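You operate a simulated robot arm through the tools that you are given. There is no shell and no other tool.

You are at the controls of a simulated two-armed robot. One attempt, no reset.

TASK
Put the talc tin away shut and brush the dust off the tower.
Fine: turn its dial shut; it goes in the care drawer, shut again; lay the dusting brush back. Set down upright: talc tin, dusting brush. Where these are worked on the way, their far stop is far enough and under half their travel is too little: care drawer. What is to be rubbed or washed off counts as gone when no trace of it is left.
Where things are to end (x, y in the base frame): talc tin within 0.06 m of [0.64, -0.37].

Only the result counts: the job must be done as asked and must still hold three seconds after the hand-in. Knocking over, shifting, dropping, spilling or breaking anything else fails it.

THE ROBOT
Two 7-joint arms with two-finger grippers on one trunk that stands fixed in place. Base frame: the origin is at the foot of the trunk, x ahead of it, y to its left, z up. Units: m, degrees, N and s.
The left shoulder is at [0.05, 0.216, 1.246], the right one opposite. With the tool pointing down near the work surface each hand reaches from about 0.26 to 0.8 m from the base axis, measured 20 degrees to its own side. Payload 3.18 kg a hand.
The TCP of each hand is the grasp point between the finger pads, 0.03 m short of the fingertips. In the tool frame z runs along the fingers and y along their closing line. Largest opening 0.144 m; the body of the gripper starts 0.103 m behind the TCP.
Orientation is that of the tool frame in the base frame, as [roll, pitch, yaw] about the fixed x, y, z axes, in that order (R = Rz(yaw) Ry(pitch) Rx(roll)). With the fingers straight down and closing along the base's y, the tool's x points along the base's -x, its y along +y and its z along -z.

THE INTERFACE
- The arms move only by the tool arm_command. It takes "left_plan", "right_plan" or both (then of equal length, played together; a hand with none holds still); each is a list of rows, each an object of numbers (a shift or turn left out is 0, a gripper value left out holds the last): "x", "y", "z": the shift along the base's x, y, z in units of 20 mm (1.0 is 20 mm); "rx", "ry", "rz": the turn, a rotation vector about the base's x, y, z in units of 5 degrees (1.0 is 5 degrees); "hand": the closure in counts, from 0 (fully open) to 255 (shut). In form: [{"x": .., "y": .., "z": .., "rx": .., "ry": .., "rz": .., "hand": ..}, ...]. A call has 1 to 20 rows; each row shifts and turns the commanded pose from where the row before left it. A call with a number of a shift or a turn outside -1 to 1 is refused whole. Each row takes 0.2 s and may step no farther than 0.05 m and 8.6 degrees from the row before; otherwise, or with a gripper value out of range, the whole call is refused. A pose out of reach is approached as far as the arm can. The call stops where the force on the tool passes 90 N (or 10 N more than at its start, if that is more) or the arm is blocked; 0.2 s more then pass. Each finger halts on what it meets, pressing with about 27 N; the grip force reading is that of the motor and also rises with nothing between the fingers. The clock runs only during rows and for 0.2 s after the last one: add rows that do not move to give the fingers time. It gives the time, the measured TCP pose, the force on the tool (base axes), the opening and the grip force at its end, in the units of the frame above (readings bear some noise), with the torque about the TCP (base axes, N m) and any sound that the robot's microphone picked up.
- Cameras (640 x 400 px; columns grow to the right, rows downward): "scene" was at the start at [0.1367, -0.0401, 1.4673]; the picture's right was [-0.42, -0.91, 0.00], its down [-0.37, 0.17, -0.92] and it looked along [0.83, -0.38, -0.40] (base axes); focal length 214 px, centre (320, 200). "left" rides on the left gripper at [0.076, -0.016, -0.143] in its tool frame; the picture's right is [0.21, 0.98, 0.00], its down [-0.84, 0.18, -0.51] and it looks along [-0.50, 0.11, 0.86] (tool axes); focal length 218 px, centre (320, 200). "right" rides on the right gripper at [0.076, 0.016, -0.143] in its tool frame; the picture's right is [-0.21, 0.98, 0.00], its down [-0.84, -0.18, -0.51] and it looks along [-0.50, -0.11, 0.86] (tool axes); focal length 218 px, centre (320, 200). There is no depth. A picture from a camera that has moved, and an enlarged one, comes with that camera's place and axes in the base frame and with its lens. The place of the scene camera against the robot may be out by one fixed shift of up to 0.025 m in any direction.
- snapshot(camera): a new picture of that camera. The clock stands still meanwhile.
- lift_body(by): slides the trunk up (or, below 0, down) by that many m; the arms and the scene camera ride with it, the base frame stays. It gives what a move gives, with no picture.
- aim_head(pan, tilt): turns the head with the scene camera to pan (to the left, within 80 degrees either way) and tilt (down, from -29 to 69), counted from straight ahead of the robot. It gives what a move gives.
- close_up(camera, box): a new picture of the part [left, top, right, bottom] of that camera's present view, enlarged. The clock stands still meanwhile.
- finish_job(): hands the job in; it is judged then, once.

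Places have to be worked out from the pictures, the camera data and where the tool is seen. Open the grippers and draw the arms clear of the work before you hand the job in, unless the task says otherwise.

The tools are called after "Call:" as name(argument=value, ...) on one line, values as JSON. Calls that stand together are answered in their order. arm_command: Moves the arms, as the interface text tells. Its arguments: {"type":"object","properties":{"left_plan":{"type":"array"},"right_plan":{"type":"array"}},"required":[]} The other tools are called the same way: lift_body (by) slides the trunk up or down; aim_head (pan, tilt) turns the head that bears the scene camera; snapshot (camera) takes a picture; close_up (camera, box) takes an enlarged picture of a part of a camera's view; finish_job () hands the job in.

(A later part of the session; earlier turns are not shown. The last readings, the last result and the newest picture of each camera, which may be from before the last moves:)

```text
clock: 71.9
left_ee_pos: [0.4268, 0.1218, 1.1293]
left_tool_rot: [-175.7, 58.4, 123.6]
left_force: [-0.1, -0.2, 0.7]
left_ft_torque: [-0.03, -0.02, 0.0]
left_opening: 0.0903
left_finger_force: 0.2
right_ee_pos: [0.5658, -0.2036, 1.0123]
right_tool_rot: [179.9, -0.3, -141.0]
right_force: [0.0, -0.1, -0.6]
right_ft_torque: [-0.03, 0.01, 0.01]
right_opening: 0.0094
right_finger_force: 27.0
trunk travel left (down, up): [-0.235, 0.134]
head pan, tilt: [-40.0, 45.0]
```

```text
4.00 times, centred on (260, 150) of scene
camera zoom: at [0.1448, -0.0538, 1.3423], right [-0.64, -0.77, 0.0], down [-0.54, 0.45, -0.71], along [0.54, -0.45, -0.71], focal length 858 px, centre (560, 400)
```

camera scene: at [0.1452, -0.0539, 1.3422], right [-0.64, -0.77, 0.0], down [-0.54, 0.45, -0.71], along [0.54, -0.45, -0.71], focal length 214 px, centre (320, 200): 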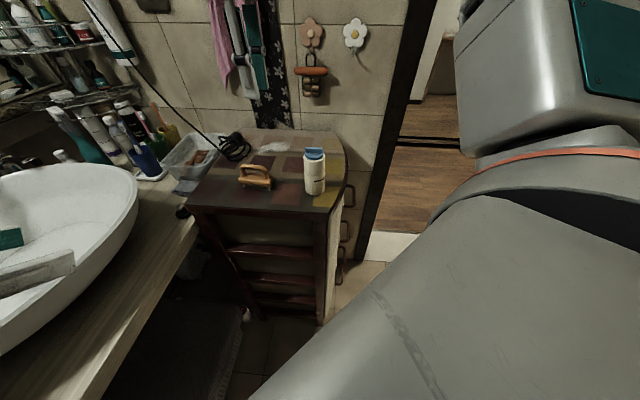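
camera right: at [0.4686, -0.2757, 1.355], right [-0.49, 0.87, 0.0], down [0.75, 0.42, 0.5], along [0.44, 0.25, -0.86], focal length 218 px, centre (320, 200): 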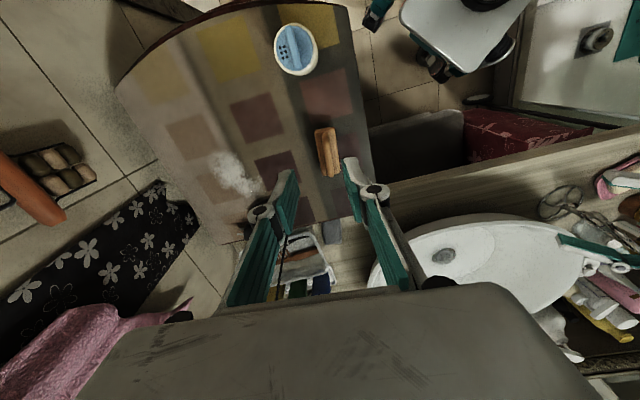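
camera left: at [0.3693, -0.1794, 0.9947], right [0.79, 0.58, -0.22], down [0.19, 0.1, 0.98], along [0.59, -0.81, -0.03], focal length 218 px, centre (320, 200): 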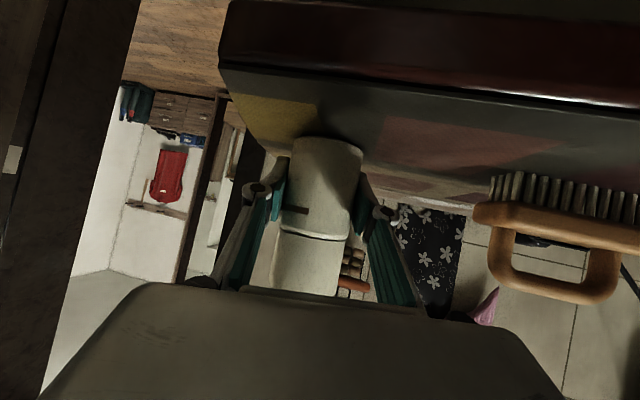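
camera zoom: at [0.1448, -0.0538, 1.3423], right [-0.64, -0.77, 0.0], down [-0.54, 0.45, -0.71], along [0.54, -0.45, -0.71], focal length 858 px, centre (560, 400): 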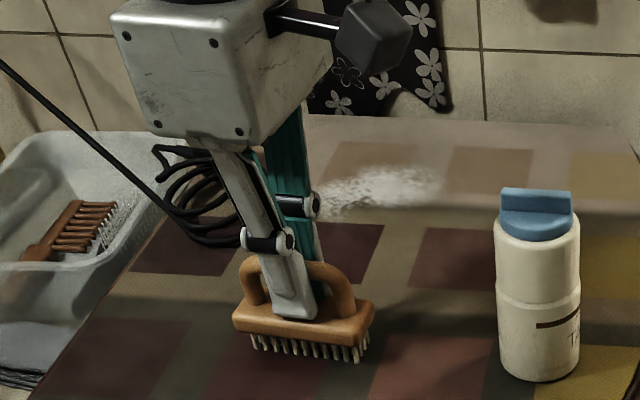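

The handle bar is held (9.4 mm); the brush's home is TCP (0.566, −0.204, 1.012). I lift it 60 mm and carry it above the dust to compare brush, dust and coil.

Call:
arm_command(right_plan=[{"z": 1}, {"z": 1}, {"z": 1}, {"x": 0.93, "y": -0.96}, {"x": 0.93, "y": -0.96}, {"x": 0.93, "y": -0.96}, {"x": 0.93, "y": -0.96}, {"x": 0.93, "y": -0.96}, {"x": 0.93, "y": -0.96}, {"x": 0.93, "y": -0.96}, {}])

Call:
snapshot(camera="right")

Call:
close_up(camera="scene", box=[200, 100, 320, 200])

```text
clock: 74.3
left_ee_pos: [0.427, 0.1209, 1.1293]
left_tool_rot: [-175.6, 58.4, 123.7]
left_force: [-0.1, 0.7, 0.0]
left_ft_torque: [-0.02, 0.07, 0.0]
left_opening: 0.0898
left_finger_force: 0.0
right_ee_pos: [0.6738, -0.3275, 1.0748]
right_tool_rot: [179.9, -0.4, -141.1]
right_force: [-0.5, -0.4, -0.7]
right_ft_torque: [0.02, -0.02, -0.01]
right_opening: 0.0096
right_finger_force: 26.9
right hand out of reach, approached as far as the arm can: row 9, 10
trunk travel left (down, up): [-0.235, 0.134]
head pan, tilt: [-40.0, 45.0]
```

```text
taken
camera right: at [0.6043, -0.3619, 1.2181], right [-0.45, 0.89, 0.0], down [0.77, 0.39, 0.5], along [0.45, 0.23, -0.86], focal length 218 px, centre (320, 200)
```

right: 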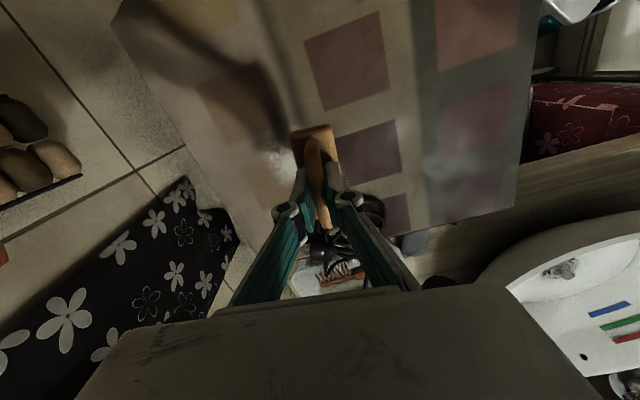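

```text
4.00 times, centred on (260, 150) of scene
camera zoom: at [0.1446, -0.0536, 1.3423], right [-0.64, -0.77, 0.0], down [-0.54, 0.45, -0.71], along [0.54, -0.45, -0.71], focal length 858 px, centre (560, 400)
```

zoom: 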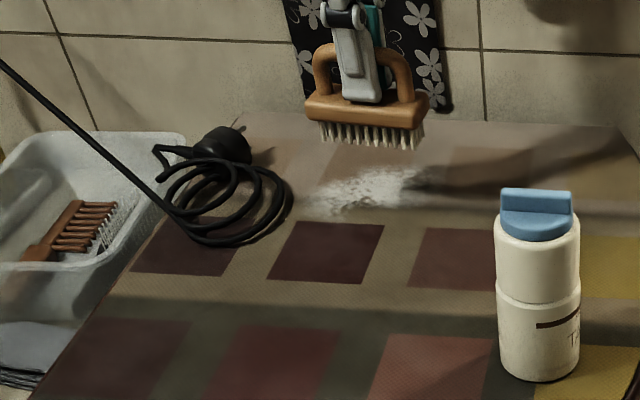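

The hand stops short of the dust: reach limit with the trunk lowered. I raise the trunk 0.125 m so the shoulder comes nearer the wrist's height, then try again.

Call:
lift_body(by=0.125)

Call:
arm_command(right_plan=[{"z": -1}, {"z": -1}, {"z": -1}, {"z": -1}, {"z": -1}, {"x": 0.6, "y": -0.3}, {"x": 0.6, "y": -0.3}, {"x": 0.5}, {}])

```text
clock: 75.8
left_ee_pos: [0.4273, 0.1203, 1.2546]
left_tool_rot: [-175.5, 58.4, 123.7]
left_force: [-0.5, 0.5, 0.3]
left_ft_torque: [-0.04, 0.01, 0.0]
left_opening: 0.0901
left_finger_force: 0.1
right_ee_pos: [0.6597, -0.3268, 1.2547]
right_tool_rot: [-177.2, 3.6, -141.4]
right_force: [0.5, 0.7, -0.4]
right_ft_torque: [0.01, 0.01, 0.02]
right_opening: 0.0096
right_finger_force: 26.9
trunk travel left (down, up): [-0.36, 0.009]
head pan, tilt: [-40.0, 45.0]
```

```text
clock: 77.8
left_ee_pos: [0.4278, 0.1212, 1.2555]
left_tool_rot: [-175.6, 58.4, 123.7]
left_force: [-0.5, 0.1, -0.2]
left_ft_torque: [-0.02, 0.01, 0.02]
left_opening: 0.0899
left_finger_force: 0.1
right_ee_pos: [0.6837, -0.3422, 1.1542]
right_tool_rot: [-177.1, 3.8, -141.3]
right_force: [-0.3, 0.6, -0.7]
right_ft_torque: [-0.01, 0.03, 0.02]
right_opening: 0.0097
right_finger_force: 26.9
right hand out of reach, approached as far as the arm can: row 8
trunk travel left (down, up): [-0.36, 0.009]
head pan, tilt: [-40.0, 45.0]
```

Reach grows as the hand goes lower. I lower it to about z 1.07 and try further out.

Call:
arm_command(right_plan=[{"z": -1}, {"z": -1}, {"z": -1}, {"z": -1}, {"x": 0.5, "z": -0.1}, {"x": 0.5, "z": -0.1}, {"x": 0.5}, {}])

Call:
snapshot(camera="right")

Call:
snapshot(camera="scene")

```text
clock: 79.6
left_ee_pos: [0.4269, 0.1204, 1.2557]
left_tool_rot: [-175.7, 58.3, 123.8]
left_force: [0.6, -0.7, 0.4]
left_ft_torque: [0.01, 0.02, 0.0]
left_opening: 0.09
left_finger_force: 0.0
right_ee_pos: [0.6825, -0.3537, 1.0771]
right_tool_rot: [-177.1, 3.8, -141.4]
right_force: [-0.2, 0.8, -0.5]
right_ft_torque: [-0.01, 0.01, 0.0]
right_opening: 0.0096
right_finger_force: 26.9
right hand out of reach, approached as far as the arm can: row 3, 4, 5, 6, 7
trunk travel left (down, up): [-0.36, 0.009]
head pan, tilt: [-40.0, 45.0]
```

```text
taken
camera right: at [0.6006, -0.3899, 1.212], right [-0.45, 0.89, -0.03], down [0.73, 0.38, 0.57], along [0.52, 0.23, -0.82], focal length 218 px, centre (320, 200)
```

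right: 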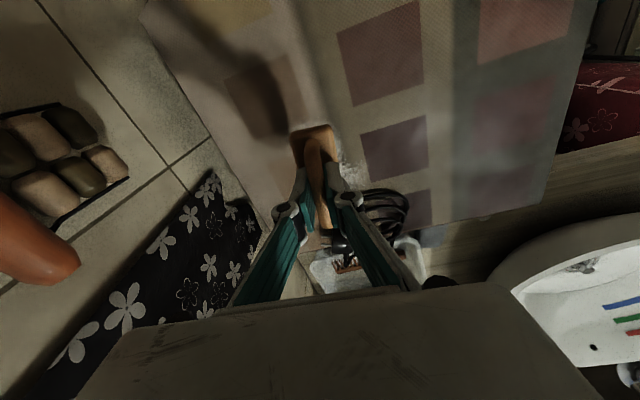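

```text
taken
camera scene: at [0.1149, -0.0539, 1.4691], right [-0.64, -0.77, 0.0], down [-0.54, 0.45, -0.71], along [0.54, -0.45, -0.71], focal length 214 px, centre (320, 200)
```

scene: 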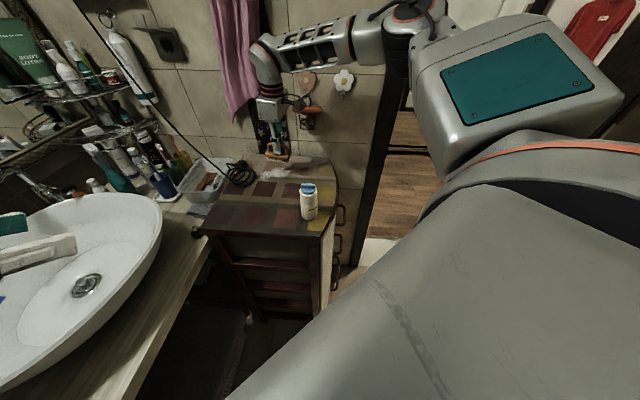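

Here the forearm comes in from the right and a joint limit stops the hand. I test whether more yaw (+25°) frees the outward motion.

Call:
arm_command(right_plan=[{"rz": 1}, {"rz": 1}, {"rz": 1}, {"rz": 1}, {"rz": 1}, {"x": 0.5}, {"x": 0.5}, {"x": 0.5}, {"x": 0.5}, {}])

```text
clock: 81.8
left_ee_pos: [0.4257, 0.1199, 1.2547]
left_tool_rot: [-175.5, 58.4, 123.8]
left_force: [-0.9, -0.1, 0.1]
left_ft_torque: [0.03, -0.02, -0.02]
left_opening: 0.09
left_finger_force: 0.0
right_ee_pos: [0.6866, -0.3635, 1.0816]
right_tool_rot: [-177.1, 3.8, -116.3]
right_force: [0.2, 0.3, -0.8]
right_ft_torque: [0.0, 0.01, 0.0]
right_opening: 0.0095
right_finger_force: 26.8
right hand out of reach, approached as far as the arm can: row 6, 7, 8, 9
trunk travel left (down, up): [-0.36, 0.009]
head pan, tilt: [-40.0, 45.0]
```

No gain that way. I back off a little and test with yaw turned back towards 0°, which might let the elbow swing differently.

Call:
arm_command(right_plan=[{"x": -0.5}, {"x": -0.5, "rz": -1}, {"rz": -1}, {"rz": -1}, {"rz": -1}, {"rz": -1}, {"rz": -1}, {"rz": -1}, {"rz": -1}, {"rz": -1}, {"rz": -1}, {}])

Call:
snapshot(camera="scene")

```text
clock: 84.4
left_ee_pos: [0.4266, 0.1203, 1.2555]
left_tool_rot: [-175.6, 58.4, 123.7]
left_force: [-0.5, 0.5, 0.2]
left_ft_torque: [0.01, 0.02, 0.0]
left_opening: 0.0901
left_finger_force: 0.0
right_ee_pos: [0.6673, -0.3617, 1.0818]
right_tool_rot: [-177.2, 3.6, -166.5]
right_force: [-0.5, 0.7, -0.3]
right_ft_torque: [0.0, 0.01, 0.01]
right_opening: 0.0094
right_finger_force: 27.2
trunk travel left (down, up): [-0.36, 0.009]
head pan, tilt: [-40.0, 45.0]
```

```text
taken
camera scene: at [0.1149, -0.0539, 1.4691], right [-0.64, -0.77, 0.0], down [-0.54, 0.45, -0.71], along [0.54, -0.45, -0.71], focal length 214 px, centre (320, 200)
```

scene: 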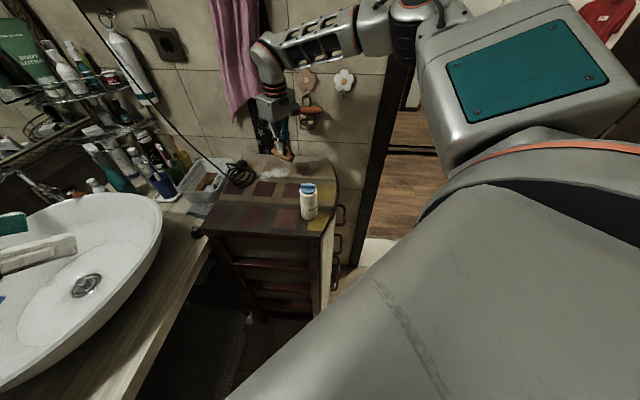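

Yaw 13° is fine here. Now I try moving outwards from this posture.

Call:
arm_command(right_plan=[{"x": 0.5}, {"x": 0.5}, {"x": 0.5}, {"x": 0.5}, {"x": 0.5}, {"x": 0.5}, {}])

```text
clock: 86.0
left_ee_pos: [0.4273, 0.1214, 1.2548]
left_tool_rot: [-175.6, 58.4, 123.6]
left_force: [0.4, -0.1, 0.1]
left_ft_torque: [-0.01, 0.03, -0.02]
left_opening: 0.0898
left_finger_force: 0.0
right_ee_pos: [0.6868, -0.3745, 1.0884]
right_tool_rot: [-177.2, 3.7, -166.3]
right_force: [0.0, 0.2, -0.6]
right_ft_torque: [0.03, 0.01, 0.02]
right_opening: 0.0091
right_finger_force: 27.0
right hand out of reach, approached as far as the arm can: row 2, 3, 4, 5, 6
trunk travel left (down, up): [-0.36, 0.009]
head pan, tilt: [-40.0, 45.0]
```

The limit is on how far the wrist may go, so tilting the fingers outwards should gain reach. I test this in the air: yaw back to 41° and tilt about 25° towards the brush's long axis, then extend.

Call:
arm_command(right_plan=[{"x": -0.8, "y": 0.5}, {"x": -0.8, "y": 0.5, "rz": 1}, {"rz": 1}, {"rz": 1}, {"rz": 1}, {"rz": 1}, {"rz": 0.5}, {"rx": 0.606, "ry": -0.58}, {"rx": 0.606, "ry": -0.58}, {"rx": 0.606, "ry": -0.58}, {"rx": 0.606, "ry": -0.58}, {"rx": 0.606, "ry": -0.58}, {}])

Call:
arm_command(right_plan=[{"x": 0.7, "y": 0.1}, {"x": 0.7, "y": 0.1}, {"x": 0.7, "y": 0.1}, {"x": 0.7, "y": 0.1}, {"x": 0.7, "y": 0.1}, {"x": 0.7, "y": 0.1}, {}])

Call:
snapshot(camera="scene")

Call:
snapshot(camera="right")

```text
clock: 88.8
left_ee_pos: [0.4265, 0.1204, 1.2549]
left_tool_rot: [-175.5, 58.4, 123.7]
left_force: [-0.8, 0.5, 1.0]
left_ft_torque: [-0.01, -0.01, -0.04]
left_opening: 0.0897
left_finger_force: 0.1
right_ee_pos: [0.655, -0.3554, 1.0893]
right_tool_rot: [-179.1, 24.6, -139.5]
right_force: [-0.1, 0.2, 0.0]
right_ft_torque: [0.01, 0.02, -0.02]
right_opening: 0.0093
right_finger_force: 26.9
trunk travel left (down, up): [-0.36, 0.009]
head pan, tilt: [-40.0, 45.0]
```

```text
clock: 90.4
left_ee_pos: [0.4259, 0.121, 1.2562]
left_tool_rot: [-175.6, 58.4, 123.7]
left_force: [0.6, 0.9, -0.2]
left_ft_torque: [-0.02, 0.02, 0.02]
left_opening: 0.0899
left_finger_force: 0.1
right_ee_pos: [0.7407, -0.3432, 1.0902]
right_tool_rot: [-179.3, 24.6, -139.2]
right_force: [-0.1, 0.3, -0.2]
right_ft_torque: [-0.02, 0.01, 0.02]
right_opening: 0.0096
right_finger_force: 26.8
trunk travel left (down, up): [-0.36, 0.009]
head pan, tilt: [-40.0, 45.0]
```

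```text
taken
camera scene: at [0.1145, -0.0536, 1.4692], right [-0.64, -0.77, 0.0], down [-0.54, 0.45, -0.71], along [0.54, -0.45, -0.71], focal length 214 px, centre (320, 200)
```

scene: 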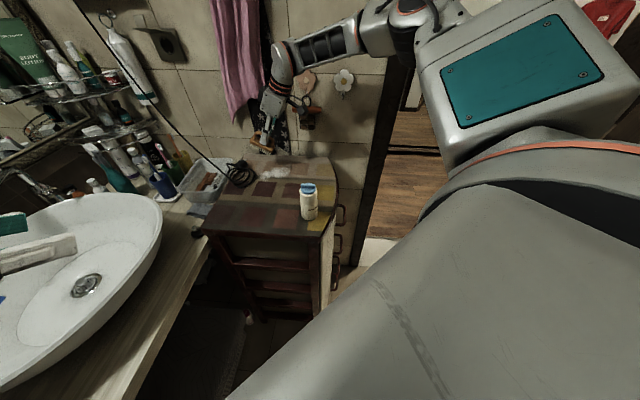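

```text
taken
camera right: at [0.63, -0.4143, 1.1861], right [-0.49, 0.87, 0.07], down [0.53, 0.23, 0.81], along [0.69, 0.44, -0.58], focal length 218 px, centre (320, 200)
```

right: 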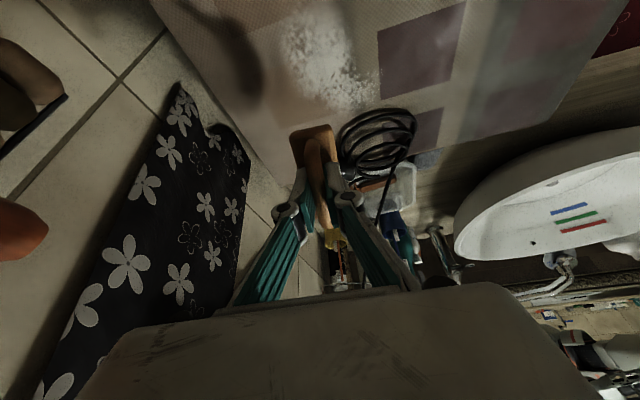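

With the 25° tilt the hand reaches (0.741, −0.343) freely. So I'll set the brush back at its home, re-grip its handle with the tool tilted 25°, and then brush. First I go back upright over the home place.

Call:
arm_command(right_plan=[{"x": -0.972, "y": 0.776}, {"x": -0.972, "y": 0.776}, {"x": -0.972, "y": 0.776}, {"x": -0.972, "y": 0.776, "rx": -0.63, "ry": 0.77}, {"x": -0.972, "y": 0.776, "rx": -0.63, "ry": 0.77}, {"x": -0.972, "y": 0.776, "rx": -0.63, "ry": 0.77}, {"x": -0.972, "y": 0.776, "rx": -0.63, "ry": 0.77}, {"x": -0.972, "y": 0.776, "rx": -0.63, "ry": 0.77}, {"x": -0.972, "y": 0.776}, {}])

```text
clock: 92.6
left_ee_pos: [0.4264, 0.1198, 1.2552]
left_tool_rot: [-175.6, 58.5, 123.7]
left_force: [-0.4, -0.4, 0.7]
left_ft_torque: [0.01, 0.0, 0.01]
left_opening: 0.0897
left_finger_force: 0.0
right_ee_pos: [0.5578, -0.2088, 1.0907]
right_tool_rot: [-179.8, -0.4, -139.5]
right_force: [-0.5, -0.6, -0.4]
right_ft_torque: [0.01, 0.03, 0.02]
right_opening: 0.0095
right_finger_force: 27.4
right hand out of reach, approached as far as the arm can: row 8
trunk travel left (down, up): [-0.36, 0.009]
head pan, tilt: [-40.0, 45.0]
```

Nearly home. I correct the offset and yaw and lower to 25 mm above the resting height.

Call:
arm_command(right_plan=[{"x": 0.2, "y": 0.13, "rz": -0.3}, {"x": 0.2, "y": 0.13, "z": -0.5}, {"z": -0.7}, {"z": -0.7}, {"z": -0.7}, {}])

```text
clock: 94.0
left_ee_pos: [0.4265, 0.1189, 1.2546]
left_tool_rot: [-175.6, 58.4, 123.7]
left_force: [-0.7, 0.8, 0.7]
left_ft_torque: [-0.03, -0.02, -0.03]
left_opening: 0.0898
left_finger_force: 0.0
right_ee_pos: [0.5532, -0.2188, 1.0422]
right_tool_rot: [-179.9, -0.2, -140.9]
right_force: [-0.1, -0.5, -1.1]
right_ft_torque: [0.07, -0.04, 0.0]
right_opening: 0.0098
right_finger_force: 27.1
right hand out of reach, approached as far as the arm can: row 1, 2, 4, 5
trunk travel left (down, up): [-0.36, 0.009]
head pan, tilt: [-40.0, 45.0]
```

With the trunk high this near place is out of reach. I raise the hand 0.16 m first and then slide the trunk back down 0.125 m.

Call:
arm_command(right_plan=[{"z": 1}, {"z": 1}, {"z": 1}, {"z": 1}, {"z": 1}, {"z": 1}, {"z": 1}, {"z": 1}, {}])

Call:
lift_body(by=-0.125)

```text
clock: 96.0
left_ee_pos: [0.4263, 0.1198, 1.255]
left_tool_rot: [-175.6, 58.4, 123.7]
left_force: [-0.1, 0.0, -0.6]
left_ft_torque: [-0.03, 0.01, -0.02]
left_opening: 0.0897
left_finger_force: 0.0
right_ee_pos: [0.5534, -0.2206, 1.2022]
right_tool_rot: [-179.8, -0.3, -141.0]
right_force: [-0.2, -0.6, -0.6]
right_ft_torque: [0.0, -0.01, 0.0]
right_opening: 0.0095
right_finger_force: 26.7
trunk travel left (down, up): [-0.36, 0.009]
head pan, tilt: [-40.0, 45.0]
```

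```text
clock: 97.6
left_ee_pos: [0.4257, 0.1196, 1.1309]
left_tool_rot: [-175.6, 58.5, 123.7]
left_force: [0.8, -0.2, 1.2]
left_ft_torque: [0.01, 0.0, 0.03]
left_opening: 0.0897
left_finger_force: 0.0
right_ee_pos: [0.5527, -0.2192, 1.0801]
right_tool_rot: [-179.7, -0.2, -140.9]
right_force: [-0.8, -0.1, 0.6]
right_ft_torque: [-0.02, -0.04, 0.0]
right_opening: 0.0095
right_finger_force: 26.9
trunk travel left (down, up): [-0.235, 0.134]
head pan, tilt: [-40.0, 45.0]
```

Now I go to the home place with the trunk lower.

Call:
arm_command(right_plan=[{"x": 0.16, "y": 0.195, "z": -0.3}, {"x": 0.16, "y": 0.195, "z": -0.8}, {"x": 0.16, "y": 0.195, "z": -0.8}, {"x": 0.16, "y": 0.195, "z": -0.8}, {}])

```text
clock: 98.8
left_ee_pos: [0.4261, 0.1208, 1.1306]
left_tool_rot: [-175.7, 58.3, 123.6]
left_force: [0.0, 0.0, 0.4]
left_ft_torque: [-0.01, -0.02, 0.01]
left_opening: 0.0896
left_finger_force: 0.0
right_ee_pos: [0.5689, -0.2011, 1.0232]
right_tool_rot: [-179.7, -0.2, -141.1]
right_force: [-0.2, -0.3, -0.5]
right_ft_torque: [0.02, -0.04, -0.01]
right_opening: 0.0094
right_finger_force: 27.0
trunk travel left (down, up): [-0.235, 0.134]
head pan, tilt: [-40.0, 45.0]
```

I correct 2–3 mm sideways and set the brush down gently at its recorded height.

Call:
arm_command(right_plan=[{"x": -0.13, "y": -0.11, "z": -0.2}, {"z": -0.15}, {"z": -0.15}, {}])

Call:
close_up(camera="scene", box=[200, 100, 320, 200])

```text
clock: 99.8
left_ee_pos: [0.4281, 0.1204, 1.1307]
left_tool_rot: [-175.6, 58.4, 123.6]
left_force: [-0.3, 1.3, 0.3]
left_ft_torque: [-0.01, 0.02, -0.01]
left_opening: 0.0896
left_finger_force: 0.1
right_ee_pos: [0.5655, -0.2049, 1.0137]
right_tool_rot: [-179.8, -0.2, -140.9]
right_force: [-0.3, -0.3, 0.2]
right_ft_torque: [0.04, 0.0, 0.01]
right_opening: 0.0096
right_finger_force: 27.0
trunk travel left (down, up): [-0.235, 0.134]
head pan, tilt: [-40.0, 45.0]
```

```text
4.00 times, centred on (260, 150) of scene
camera zoom: at [0.1449, -0.0539, 1.3423], right [-0.64, -0.77, 0.0], down [-0.54, 0.45, -0.71], along [0.54, -0.45, -0.71], focal length 858 px, centre (560, 400)
```

zoom: 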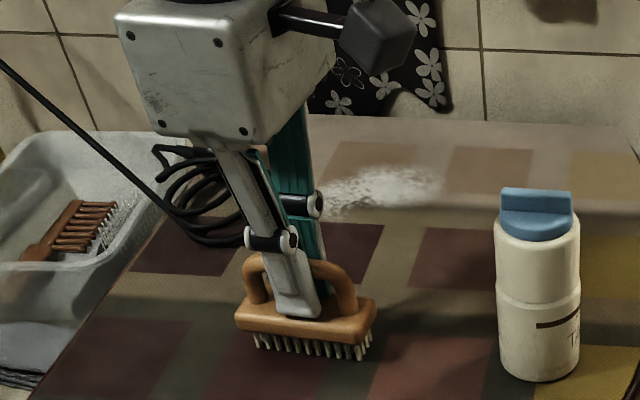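

About a millimetre remains; I lower slightly, then open the fingers to release the handle.

Call:
arm_command(right_plan=[{"z": -0.08}, {"z": -0.04}, {}])

```text
clock: 100.6
left_ee_pos: [0.4268, 0.1196, 1.1309]
left_tool_rot: [-175.8, 58.4, 123.6]
left_force: [0.3, -0.1, 0.2]
left_ft_torque: [0.02, 0.0, -0.05]
left_opening: 0.0899
left_finger_force: 0.0
right_ee_pos: [0.5651, -0.2051, 1.011]
right_tool_rot: [-179.7, 0.0, -141.1]
right_force: [1.5, -2.9, 14.4]
right_ft_torque: [-0.05, 0.08, 0.01]
right_opening: 0.0098
right_finger_force: 26.8
trunk travel left (down, up): [-0.235, 0.134]
head pan, tilt: [-40.0, 45.0]
```

A 14 N contact confirms it rests on the tower. I open the fingers, rise 6 mm, tilt the tool 25° about the closing line and check the alignment.

Call:
arm_command(right_plan=[{"z": 0.05}, {"hand": 150}, {}, {"z": 0.25}, {"rx": 0.63, "ry": -0.777}, {"rx": 0.63, "ry": -0.777}, {"rx": 0.63, "ry": -0.777}, {"rx": 0.63, "ry": -0.777}, {"rx": 0.63, "ry": -0.777}, {}])

Call:
close_up(camera="right", box=[240, 90, 400, 230])

Call:
close_up(camera="scene", box=[200, 100, 320, 200])

```text
clock: 102.8
left_ee_pos: [0.4269, 0.12, 1.1299]
left_tool_rot: [-175.5, 58.3, 123.7]
left_force: [0.0, 0.0, -0.4]
left_ft_torque: [-0.03, 0.02, 0.01]
left_opening: 0.0899
left_finger_force: 0.2
right_ee_pos: [0.5919, -0.2384, 1.0394]
right_tool_rot: [-179.8, 24.6, -140.6]
right_force: [0.1, -0.8, 0.3]
right_ft_torque: [0.04, -0.03, 0.03]
right_opening: 0.0596
right_finger_force: 0.0
right hand out of reach, approached as far as the arm can: row 7, 8, 9
trunk travel left (down, up): [-0.235, 0.134]
head pan, tilt: [-40.0, 45.0]
```

```text
2.86 times, centred on (320, 160) of right
camera zoom: at [0.4821, -0.3073, 1.1362], right [-0.47, 0.88, 0.09], down [0.54, 0.21, 0.81], along [0.69, 0.43, -0.58], focal length 624 px, centre (320, 314)
```

zoom: 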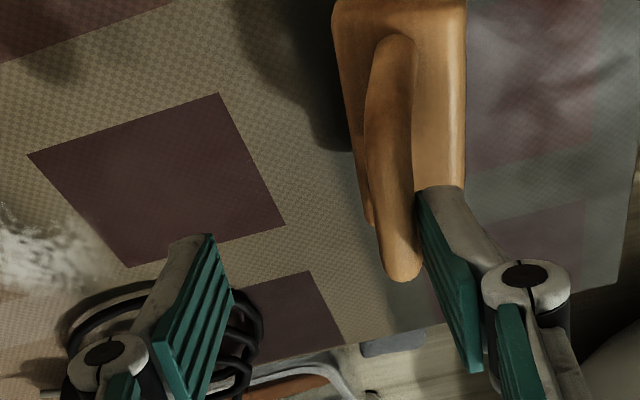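

```text
4.00 times, centred on (260, 150) of scene
camera zoom: at [0.1453, -0.054, 1.3422], right [-0.64, -0.77, 0.0], down [-0.54, 0.45, -0.71], along [0.54, -0.45, -0.71], focal length 858 px, centre (560, 400)
```

zoom: 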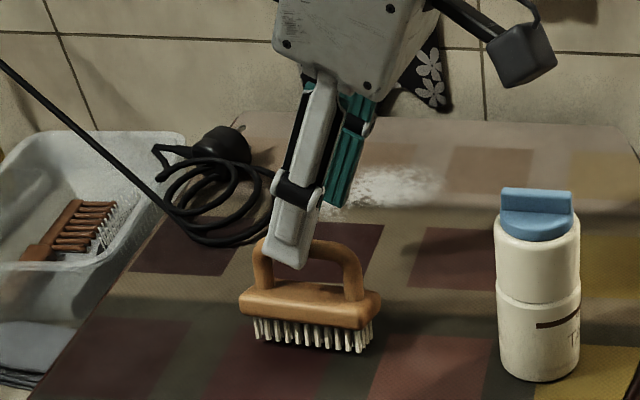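

The tilted hand drifted against a limit, and one finger now seems to touch the brush handle. I look closely before moving on.

Call:
close_up(camera="scene", box=[240, 140, 310, 195])

Call:
snapshot(camera="right")

Call:
snapshot(camera="left")

```text
7.27 times, centred on (275, 168) of scene
camera zoom: at [0.1453, -0.054, 1.3422], right [-0.64, -0.77, 0.0], down [-0.54, 0.45, -0.71], along [0.54, -0.45, -0.71], focal length 1560 px, centre (647, 436)
```

zoom: 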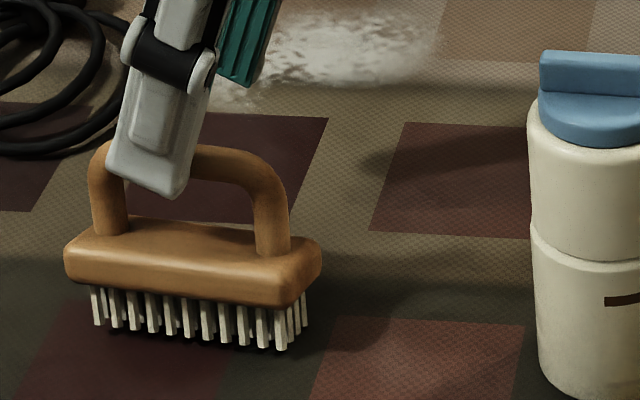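

```text
taken
camera right: at [0.4821, -0.3073, 1.1362], right [-0.47, 0.88, 0.09], down [0.54, 0.21, 0.81], along [0.69, 0.43, -0.58], focal length 218 px, centre (320, 200)
```

right: 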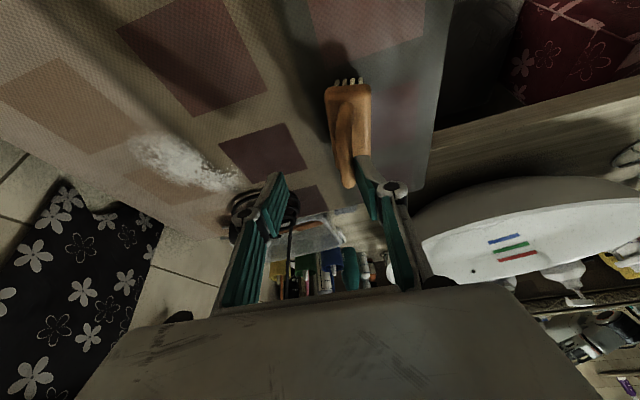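

```text
taken
camera left: at [0.3329, 0.2517, 1.1404], right [0.79, 0.58, -0.22], down [0.19, 0.1, 0.98], along [0.59, -0.81, -0.03], focal length 218 px, centre (320, 200)
```

left: 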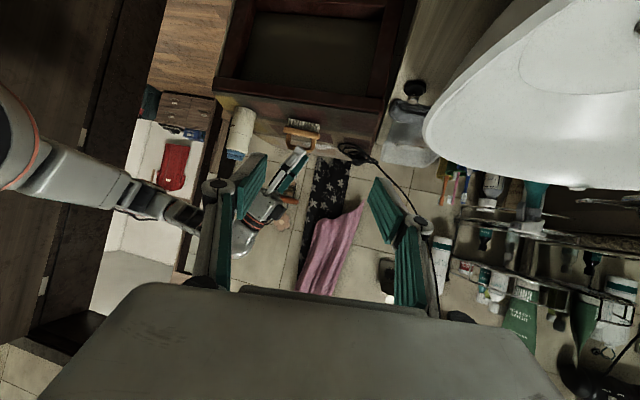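

The brush leans slightly, pushed by the near finger. I untilt the tool in place and then move back along −v gently so that the brush settles on its bristles.

Call:
arm_command(right_plan=[{"rx": -0.63, "ry": 0.777}, {"rx": -0.63, "ry": 0.777}, {"rx": -0.63, "ry": 0.777}, {"rx": -0.63, "ry": 0.777}, {"rx": -0.63, "ry": 0.777}, {}, {"x": -0.125, "y": 0.156}, {"x": -0.125, "y": 0.156}, {"x": -0.125, "y": 0.156}, {"x": -0.125, "y": 0.156}, {"x": -0.125, "y": 0.156}, {"x": -0.125, "y": 0.156}, {}])

Call:
close_up(camera="scene", box=[240, 140, 310, 195])

Call:
snapshot(camera="right")

```text
clock: 105.6
left_ee_pos: [0.4272, 0.1206, 1.1295]
left_tool_rot: [-175.7, 58.5, 123.7]
left_force: [-0.4, -0.4, 0.7]
left_ft_torque: [-0.05, 0.0, -0.01]
left_opening: 0.0897
left_finger_force: 0.1
right_ee_pos: [0.5759, -0.2203, 1.0392]
right_tool_rot: [-179.8, -0.3, -141.0]
right_force: [0.4, -0.5, -0.1]
right_ft_torque: [-0.01, -0.01, -0.01]
right_opening: 0.0592
right_finger_force: 0.0
trunk travel left (down, up): [-0.235, 0.134]
head pan, tilt: [-40.0, 45.0]
```

```text
7.27 times, centred on (275, 168) of scene
camera zoom: at [0.1448, -0.0539, 1.3423], right [-0.64, -0.77, 0.0], down [-0.54, 0.45, -0.71], along [0.54, -0.45, -0.71], focal length 1560 px, centre (647, 436)
```

zoom: 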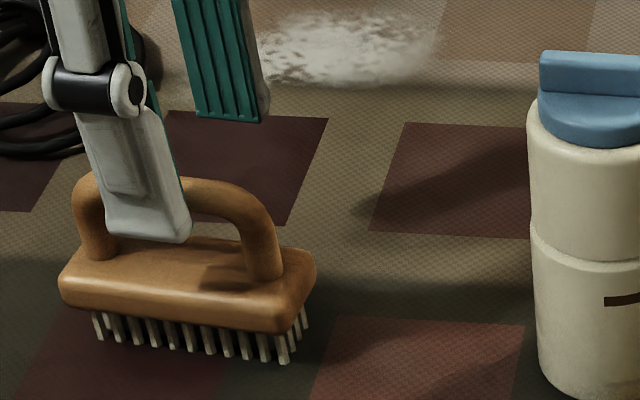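

```text
taken
camera right: at [0.5066, -0.2546, 1.1815], right [-0.45, 0.89, -0.01], down [0.77, 0.39, 0.5], along [0.45, 0.22, -0.86], focal length 218 px, centre (320, 200)
```

right: 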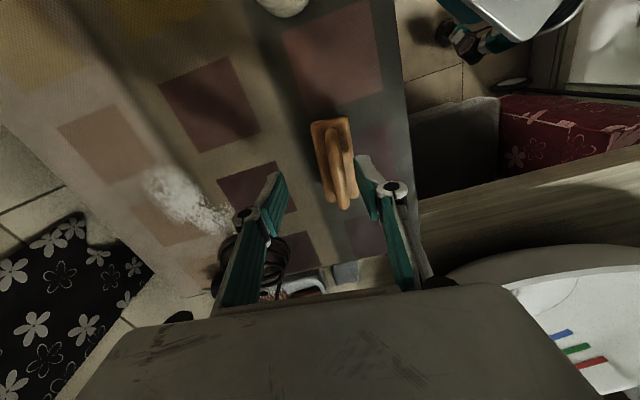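

The brush is upright again. I centre over it and then rise to clear it.

Call:
arm_command(right_plan=[{"x": -0.125, "y": 0.156}, {"x": -0.125, "y": 0.156}, {"x": -0.125, "y": 0.156}, {"x": -0.125, "y": 0.156}, {}, {"z": 1}, {"z": 1}, {"z": 1}, {"z": 1}, {"z": 1}, {"z": 1}, {"z": 1}, {"z": 1}, {}])

Call:
close_up(camera="scene", box=[240, 140, 310, 195])

Call:
close_up(camera="right", box=[240, 90, 400, 230])

```text
clock: 108.6
left_ee_pos: [0.4274, 0.1199, 1.1302]
left_tool_rot: [-175.5, 58.5, 123.7]
left_force: [-0.7, -0.7, -1.1]
left_ft_torque: [-0.01, -0.02, -0.04]
left_opening: 0.0898
left_finger_force: 0.1
right_ee_pos: [0.568, -0.2356, 1.1825]
right_tool_rot: [179.9, -0.1, -141.5]
right_force: [0.6, 0.1, 0.1]
right_ft_torque: [0.07, -0.02, 0.01]
right_opening: 0.0594
right_finger_force: 0.1
right hand out of reach, approached as far as the arm can: row 10, 11, 12, 13
trunk travel left (down, up): [-0.235, 0.134]
head pan, tilt: [-40.0, 45.0]
```

```text
7.27 times, centred on (275, 168) of scene
camera zoom: at [0.1454, -0.054, 1.3422], right [-0.64, -0.77, 0.0], down [-0.54, 0.45, -0.71], along [0.54, -0.45, -0.71], focal length 1560 px, centre (647, 436)
```

zoom: 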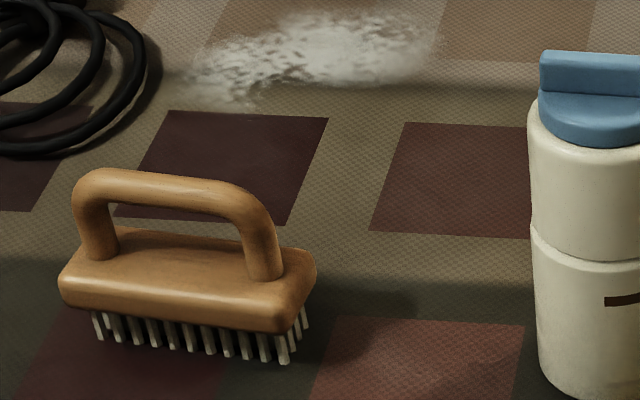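

```text
2.86 times, centred on (320, 160) of right
camera zoom: at [0.4974, -0.2715, 1.3246], right [-0.45, 0.89, 0.0], down [0.77, 0.38, 0.51], along [0.45, 0.23, -0.86], focal length 624 px, centre (320, 314)
```

zoom: 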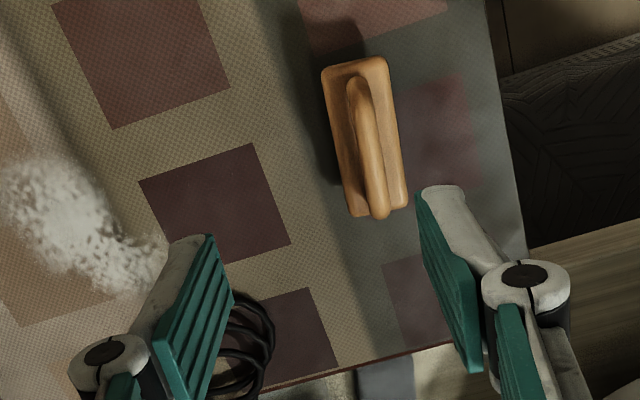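

The brush stands upright within about 3 mm of its old place. I'll instead carry it upright to a free spot near the dust and re-grip it tilted there; first I test in the air that the tilted reach is there at this trunk height.

Call:
arm_command(right_plan=[{"x": 0.9, "y": -1}, {"x": 0.9, "y": -1, "z": -0.5}, {"x": 0.9, "y": -1, "z": -0.8}, {"x": 0.9, "y": -1, "z": -0.8}, {"x": 0.9, "y": -1, "z": -0.8}, {"z": -0.5}, {"rx": 0.63, "ry": -0.777}, {"rx": 0.63, "ry": -0.777}, {"rx": 0.63, "ry": -0.777}, {"rx": 0.63, "ry": -0.777}, {"rx": 0.63, "ry": -0.777}, {"x": 0.7, "y": 0.1}, {"x": 0.7, "y": 0.1}, {"x": 0.7, "y": 0.1}, {"x": 0.7, "y": 0.1}, {"x": 0.7, "y": 0.1}, {"x": 0.7, "y": 0.1}, {}])

```text
clock: 112.4
left_ee_pos: [0.4255, 0.1201, 1.1303]
left_tool_rot: [-175.6, 58.4, 123.7]
left_force: [0.1, 0.7, -0.2]
left_ft_torque: [0.0, 0.0, 0.0]
left_opening: 0.0898
left_finger_force: 0.0
right_ee_pos: [0.7398, -0.3222, 1.1138]
right_tool_rot: [-179.7, 24.7, -140.9]
right_force: [-0.6, 0.1, 0.1]
right_ft_torque: [0.0, 0.01, 0.0]
right_opening: 0.0593
right_finger_force: 0.1
trunk travel left (down, up): [-0.235, 0.134]
head pan, tilt: [-40.0, 45.0]
```

At this trunk height the tilted reach is there. I test two more extremes of the dust area, lower down but still above everything.

Call:
arm_command(right_plan=[{"x": 0.2, "y": -0.5, "z": -0.7}, {"x": 0.2, "y": -0.5, "z": -0.7}, {"x": 0.2, "y": -0.5, "z": -0.7}, {"z": -0.7}, {}])

Call:
arm_command(right_plan=[{"x": -0.65, "y": 0.85}, {"x": -0.65, "y": 0.85}, {"x": -0.65, "y": 0.85}, {"x": -0.65, "y": 0.85}, {}])

Call:
snapshot(camera="right")

```text
clock: 113.6
left_ee_pos: [0.4259, 0.1196, 1.13]
left_tool_rot: [-175.6, 58.4, 123.7]
left_force: [-0.3, -0.1, 0.3]
left_ft_torque: [-0.01, -0.02, 0.0]
left_opening: 0.0897
left_finger_force: 0.1
right_ee_pos: [0.7524, -0.3539, 1.0586]
right_tool_rot: [-179.6, 24.7, -140.9]
right_force: [-0.3, 0.6, 0.2]
right_ft_torque: [-0.03, 0.03, 0.0]
right_opening: 0.0594
right_finger_force: 0.0
trunk travel left (down, up): [-0.235, 0.134]
head pan, tilt: [-40.0, 45.0]
```

```text
clock: 114.8
left_ee_pos: [0.4267, 0.1198, 1.1294]
left_tool_rot: [-175.5, 58.4, 123.7]
left_force: [0.4, 0.1, -0.4]
left_ft_torque: [-0.03, 0.0, 0.04]
left_opening: 0.09
left_finger_force: 0.0
right_ee_pos: [0.7023, -0.2853, 1.0576]
right_tool_rot: [-179.8, 24.7, -141.1]
right_force: [-0.1, 0.8, -0.4]
right_ft_torque: [-0.02, 0.03, -0.01]
right_opening: 0.0592
right_finger_force: 0.0
trunk travel left (down, up): [-0.235, 0.134]
head pan, tilt: [-40.0, 45.0]
```

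```text
taken
camera right: at [0.5905, -0.3538, 1.1543], right [-0.47, 0.88, 0.08], down [0.54, 0.21, 0.81], along [0.7, 0.43, -0.57], focal length 218 px, centre (320, 200)
```

right: 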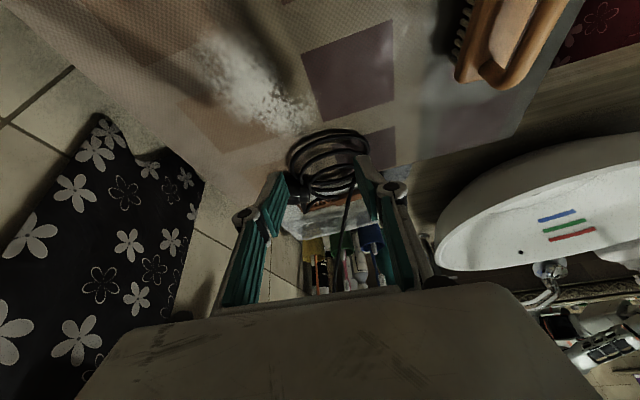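

All reachable. This view shows coil and dust well, so I zoom in to measure the gap.

Call:
close_up(camera="right", box=[180, 30, 380, 180])

```text
2.67 times, centred on (280, 105) of right
camera zoom: at [0.5905, -0.3538, 1.1543], right [-0.47, 0.88, 0.08], down [0.54, 0.21, 0.81], along [0.7, 0.43, -0.57], focal length 582 px, centre (427, 453)
```

zoom: 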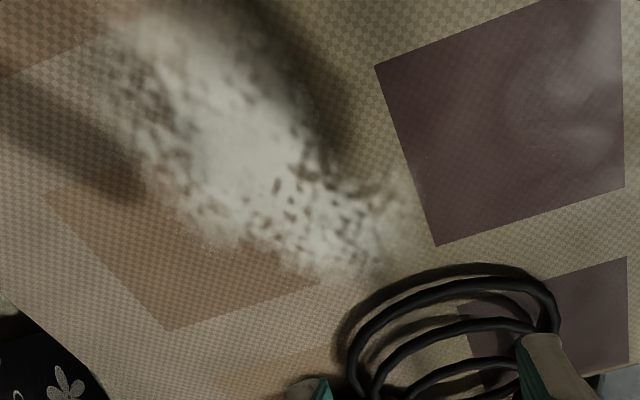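

The gap between dust and coil is about 5–10 mm, so the brush should be turned about 20° there. Now I go back, untilted, above the brush to pick it up.

Call:
arm_command(right_plan=[{"z": 1}, {"z": 1}, {"x": -0.9, "y": 0.2, "rx": -0.63, "ry": 0.777}, {"x": -0.9, "y": 0.2, "rx": -0.63, "ry": 0.777}, {"x": -0.9, "y": 0.2, "rx": -0.63, "ry": 0.777}, {"x": -0.9, "y": 0.2, "rx": -0.63, "ry": 0.777}, {"rx": -0.63, "ry": 0.777}, {"x": -0.8, "y": 0.75}, {"x": -0.8, "y": 0.75}, {"x": -0.8, "y": 0.75}, {"x": -0.8, "y": 0.75}, {}])

Call:
close_up(camera="right", box=[240, 90, 400, 230])

```text
clock: 117.4
left_ee_pos: [0.4267, 0.1201, 1.1292]
left_tool_rot: [-175.7, 58.5, 123.7]
left_force: [0.8, -0.2, -0.1]
left_ft_torque: [-0.03, -0.02, 0.02]
left_opening: 0.0898
left_finger_force: 0.0
right_ee_pos: [0.5634, -0.2086, 1.0988]
right_tool_rot: [-179.7, -0.3, -141.0]
right_force: [-0.6, 0.1, 0.5]
right_ft_torque: [0.0, 0.02, -0.01]
right_opening: 0.0593
right_finger_force: 0.1
trunk travel left (down, up): [-0.235, 0.134]
head pan, tilt: [-40.0, 45.0]
```

```text
2.86 times, centred on (320, 160) of right
camera zoom: at [0.4944, -0.2435, 1.2412], right [-0.45, 0.89, -0.01], down [0.77, 0.39, 0.5], along [0.45, 0.22, -0.86], focal length 624 px, centre (320, 314)
```

zoom: 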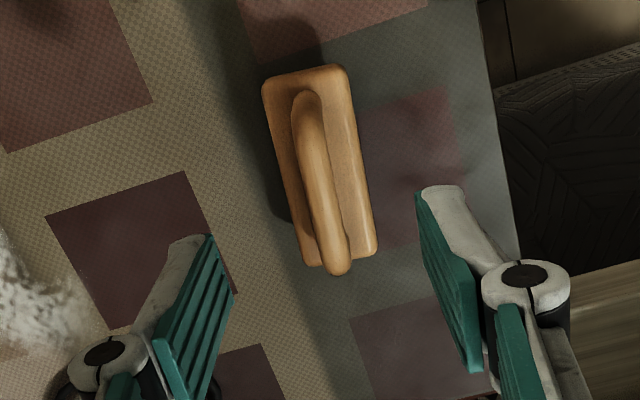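

The handle is centred under the hand. I descend and close on it.

Call:
arm_command(right_plan=[{"z": -1}, {"z": -1}, {"z": -1}, {"z": -0.7}, {"z": -0.5}, {}])

Call:
close_up(camera="right", box=[240, 90, 400, 230])

```text
clock: 118.8
left_ee_pos: [0.4267, 0.1192, 1.1306]
left_tool_rot: [-175.6, 58.3, 123.7]
left_force: [-0.6, 0.0, -0.6]
left_ft_torque: [0.0, -0.01, 0.0]
left_opening: 0.09
left_finger_force: 0.1
right_ee_pos: [0.565, -0.2092, 1.0142]
right_tool_rot: [-179.8, -0.3, -141.0]
right_force: [-0.1, 0.5, 0.3]
right_ft_torque: [0.01, -0.02, 0.03]
right_opening: 0.0595
right_finger_force: 0.1
trunk travel left (down, up): [-0.235, 0.134]
head pan, tilt: [-40.0, 45.0]
```

```text
2.86 times, centred on (320, 160) of right
camera zoom: at [0.4947, -0.2436, 1.1571], right [-0.45, 0.89, -0.01], down [0.77, 0.39, 0.5], along [0.45, 0.22, -0.86], focal length 624 px, centre (320, 314)
```

zoom: 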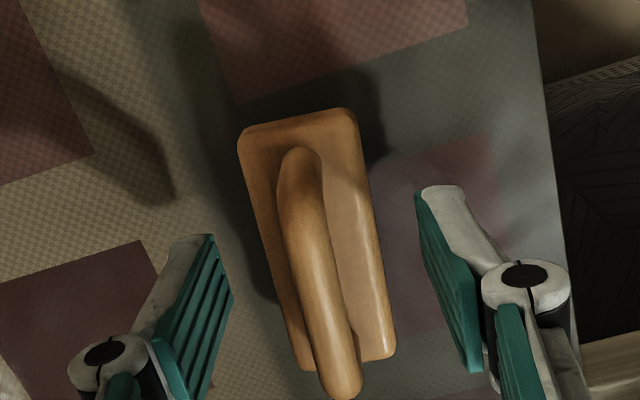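

Centred; I close on the handle bar.

Call:
arm_command(right_plan=[{"hand": 190}, {"hand": 220}, {"hand": 255}, {}, {}])

Call:
arm_command(right_plan=[{"z": 0.7}, {"z": 0.8}, {"x": 0.65, "y": -0.9}, {"x": 0.65, "y": -0.9}, {"x": 0.65, "y": -0.9}, {"x": 0.65, "y": -0.9}, {"x": 0.65, "y": -0.9}, {}])

Call:
snapshot(camera="right")

Call:
close_up(camera="scene", box=[200, 100, 320, 200])

```text
clock: 120.0
left_ee_pos: [0.4267, 0.1195, 1.1299]
left_tool_rot: [-175.6, 58.4, 123.7]
left_force: [0.6, -0.6, 0.3]
left_ft_torque: [0.02, 0.02, 0.01]
left_opening: 0.0901
left_finger_force: 0.1
right_ee_pos: [0.5645, -0.2078, 1.0155]
right_tool_rot: [-179.9, -0.3, -141.1]
right_force: [0.2, -0.1, -0.2]
right_ft_torque: [-0.02, 0.0, -0.01]
right_opening: 0.0096
right_finger_force: 27.6
trunk travel left (down, up): [-0.235, 0.134]
head pan, tilt: [-40.0, 45.0]
```

```text
clock: 121.8
left_ee_pos: [0.4258, 0.1196, 1.1304]
left_tool_rot: [-175.7, 58.4, 123.7]
left_force: [-0.2, -0.7, 0.3]
left_ft_torque: [0.03, -0.01, 0.01]
left_opening: 0.0898
left_finger_force: 0.1
right_ee_pos: [0.6304, -0.2992, 1.0425]
right_tool_rot: [-179.8, -0.2, -141.0]
right_force: [-0.4, 0.2, -0.4]
right_ft_torque: [0.0, -0.01, 0.02]
right_opening: 0.0097
right_finger_force: 27.1
trunk travel left (down, up): [-0.235, 0.134]
head pan, tilt: [-40.0, 45.0]
```

```text
taken
camera right: at [0.5609, -0.3354, 1.1851], right [-0.45, 0.89, -0.01], down [0.77, 0.39, 0.5], along [0.45, 0.22, -0.86], focal length 218 px, centre (320, 200)
```

right: 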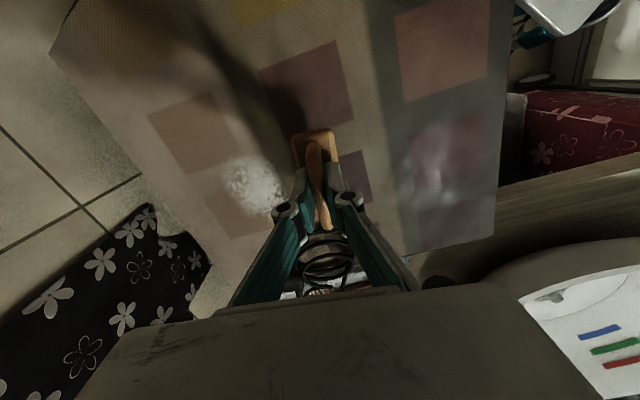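

```text
4.00 times, centred on (260, 150) of scene
camera zoom: at [0.1447, -0.0537, 1.3423], right [-0.64, -0.77, 0.0], down [-0.54, 0.45, -0.71], along [0.54, -0.45, -0.71], focal length 858 px, centre (560, 400)
```

zoom: 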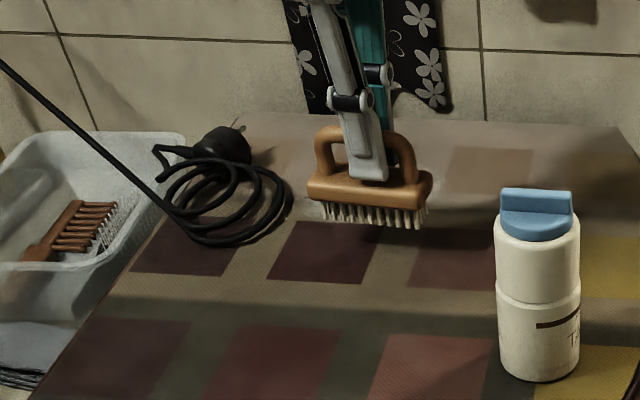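

The brush hangs over a clear patch. I set it down here.

Call:
arm_command(right_plan=[{"z": -0.5}, {"z": -0.5}, {"z": -0.3}, {"z": -0.08}, {}])

```text
clock: 123.0
left_ee_pos: [0.4259, 0.1198, 1.1295]
left_tool_rot: [-175.6, 58.4, 123.8]
left_force: [0.5, 0.8, 0.3]
left_ft_torque: [0.0, 0.01, 0.03]
left_opening: 0.09
left_finger_force: 0.0
right_ee_pos: [0.6298, -0.2997, 1.0162]
right_tool_rot: [-179.8, -0.3, -141.0]
right_force: [-0.4, -1.2, -0.4]
right_ft_torque: [-0.01, -0.02, 0.04]
right_opening: 0.0097
right_finger_force: 26.6
trunk travel left (down, up): [-0.235, 0.134]
head pan, tilt: [-40.0, 45.0]
```

Not quite in contact yet; I lower another millimetre or so until the force rises.

Call:
arm_command(right_plan=[{"z": -0.06}, {"z": -0.05}, {}])

```text
clock: 123.8
left_ee_pos: [0.4268, 0.1193, 1.1315]
left_tool_rot: [-175.6, 58.4, 123.8]
left_force: [0.3, 0.4, -0.1]
left_ft_torque: [-0.01, -0.01, -0.04]
left_opening: 0.0901
left_finger_force: 0.2
right_ee_pos: [0.6303, -0.2996, 1.015]
right_tool_rot: [-179.7, -0.3, -141.0]
right_force: [0.0, -0.8, 2.4]
right_ft_torque: [0.01, 0.09, 0.02]
right_opening: 0.0097
right_finger_force: 26.9
trunk travel left (down, up): [-0.235, 0.134]
head pan, tilt: [-40.0, 45.0]
```

Contact at 2.4 N. I open, rise 4 mm and tilt in two stages, watching for drift.

Call:
arm_command(right_plan=[{"hand": 150}, {}, {"z": 0.2}, {"rx": 0.63, "ry": -0.777}, {"rx": 0.63, "ry": -0.777}, {"rx": 0.63, "ry": -0.777}, {}])

```text
clock: 125.4
left_ee_pos: [0.4266, 0.1204, 1.1301]
left_tool_rot: [-175.5, 58.4, 123.7]
left_force: [0.6, 0.5, 0.8]
left_ft_torque: [-0.01, -0.03, -0.03]
left_opening: 0.0899
left_finger_force: 0.1
right_ee_pos: [0.6302, -0.3003, 1.0185]
right_tool_rot: [-179.7, 14.8, -141.0]
right_force: [0.0, -1.1, -0.6]
right_ft_torque: [-0.01, 0.0, -0.01]
right_opening: 0.0592
right_finger_force: 0.0
trunk travel left (down, up): [-0.235, 0.134]
head pan, tilt: [-40.0, 45.0]
```

No drift at 15°. I tilt the remaining 10° and look.

Call:
arm_command(right_plan=[{"rx": 0.63, "ry": -0.777}, {"rx": 0.63, "ry": -0.777}, {}])

Call:
close_up(camera="right", box=[240, 90, 400, 230])

Call:
close_up(camera="scene", box=[240, 110, 330, 180])

```text
clock: 126.2
left_ee_pos: [0.4276, 0.1199, 1.1304]
left_tool_rot: [-175.5, 58.4, 123.6]
left_force: [-0.3, 1.0, 0.0]
left_ft_torque: [-0.02, 0.02, 0.0]
left_opening: 0.09
left_finger_force: 0.1
right_ee_pos: [0.6295, -0.3002, 1.0177]
right_tool_rot: [-179.8, 24.7, -141.0]
right_force: [0.1, -0.6, -0.4]
right_ft_torque: [0.0, 0.04, 0.02]
right_opening: 0.0593
right_finger_force: 0.0
trunk travel left (down, up): [-0.235, 0.134]
head pan, tilt: [-40.0, 45.0]
```

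```text
2.86 times, centred on (320, 160) of right
camera zoom: at [0.5191, -0.3681, 1.115], right [-0.47, 0.88, 0.08], down [0.54, 0.21, 0.81], along [0.7, 0.43, -0.57], focal length 624 px, centre (320, 314)
```

zoom: 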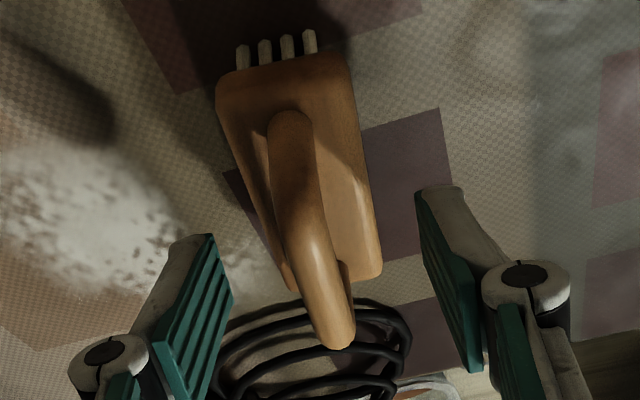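

```text
5.71 times, centred on (285, 145) of scene
camera zoom: at [0.1448, -0.0537, 1.3423], right [-0.64, -0.77, 0.0], down [-0.54, 0.45, -0.71], along [0.54, -0.45, -0.71], focal length 1226 px, centre (520, 514)
```

zoom: 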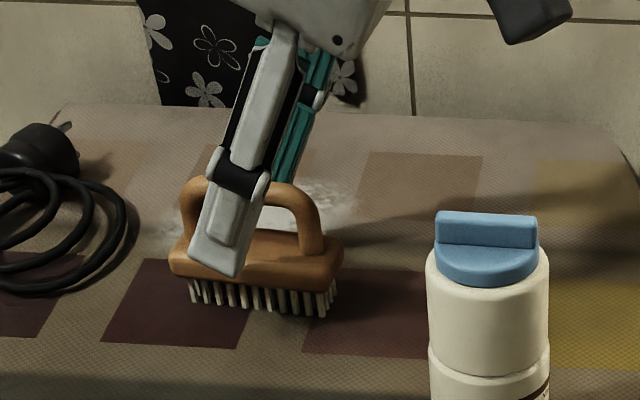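

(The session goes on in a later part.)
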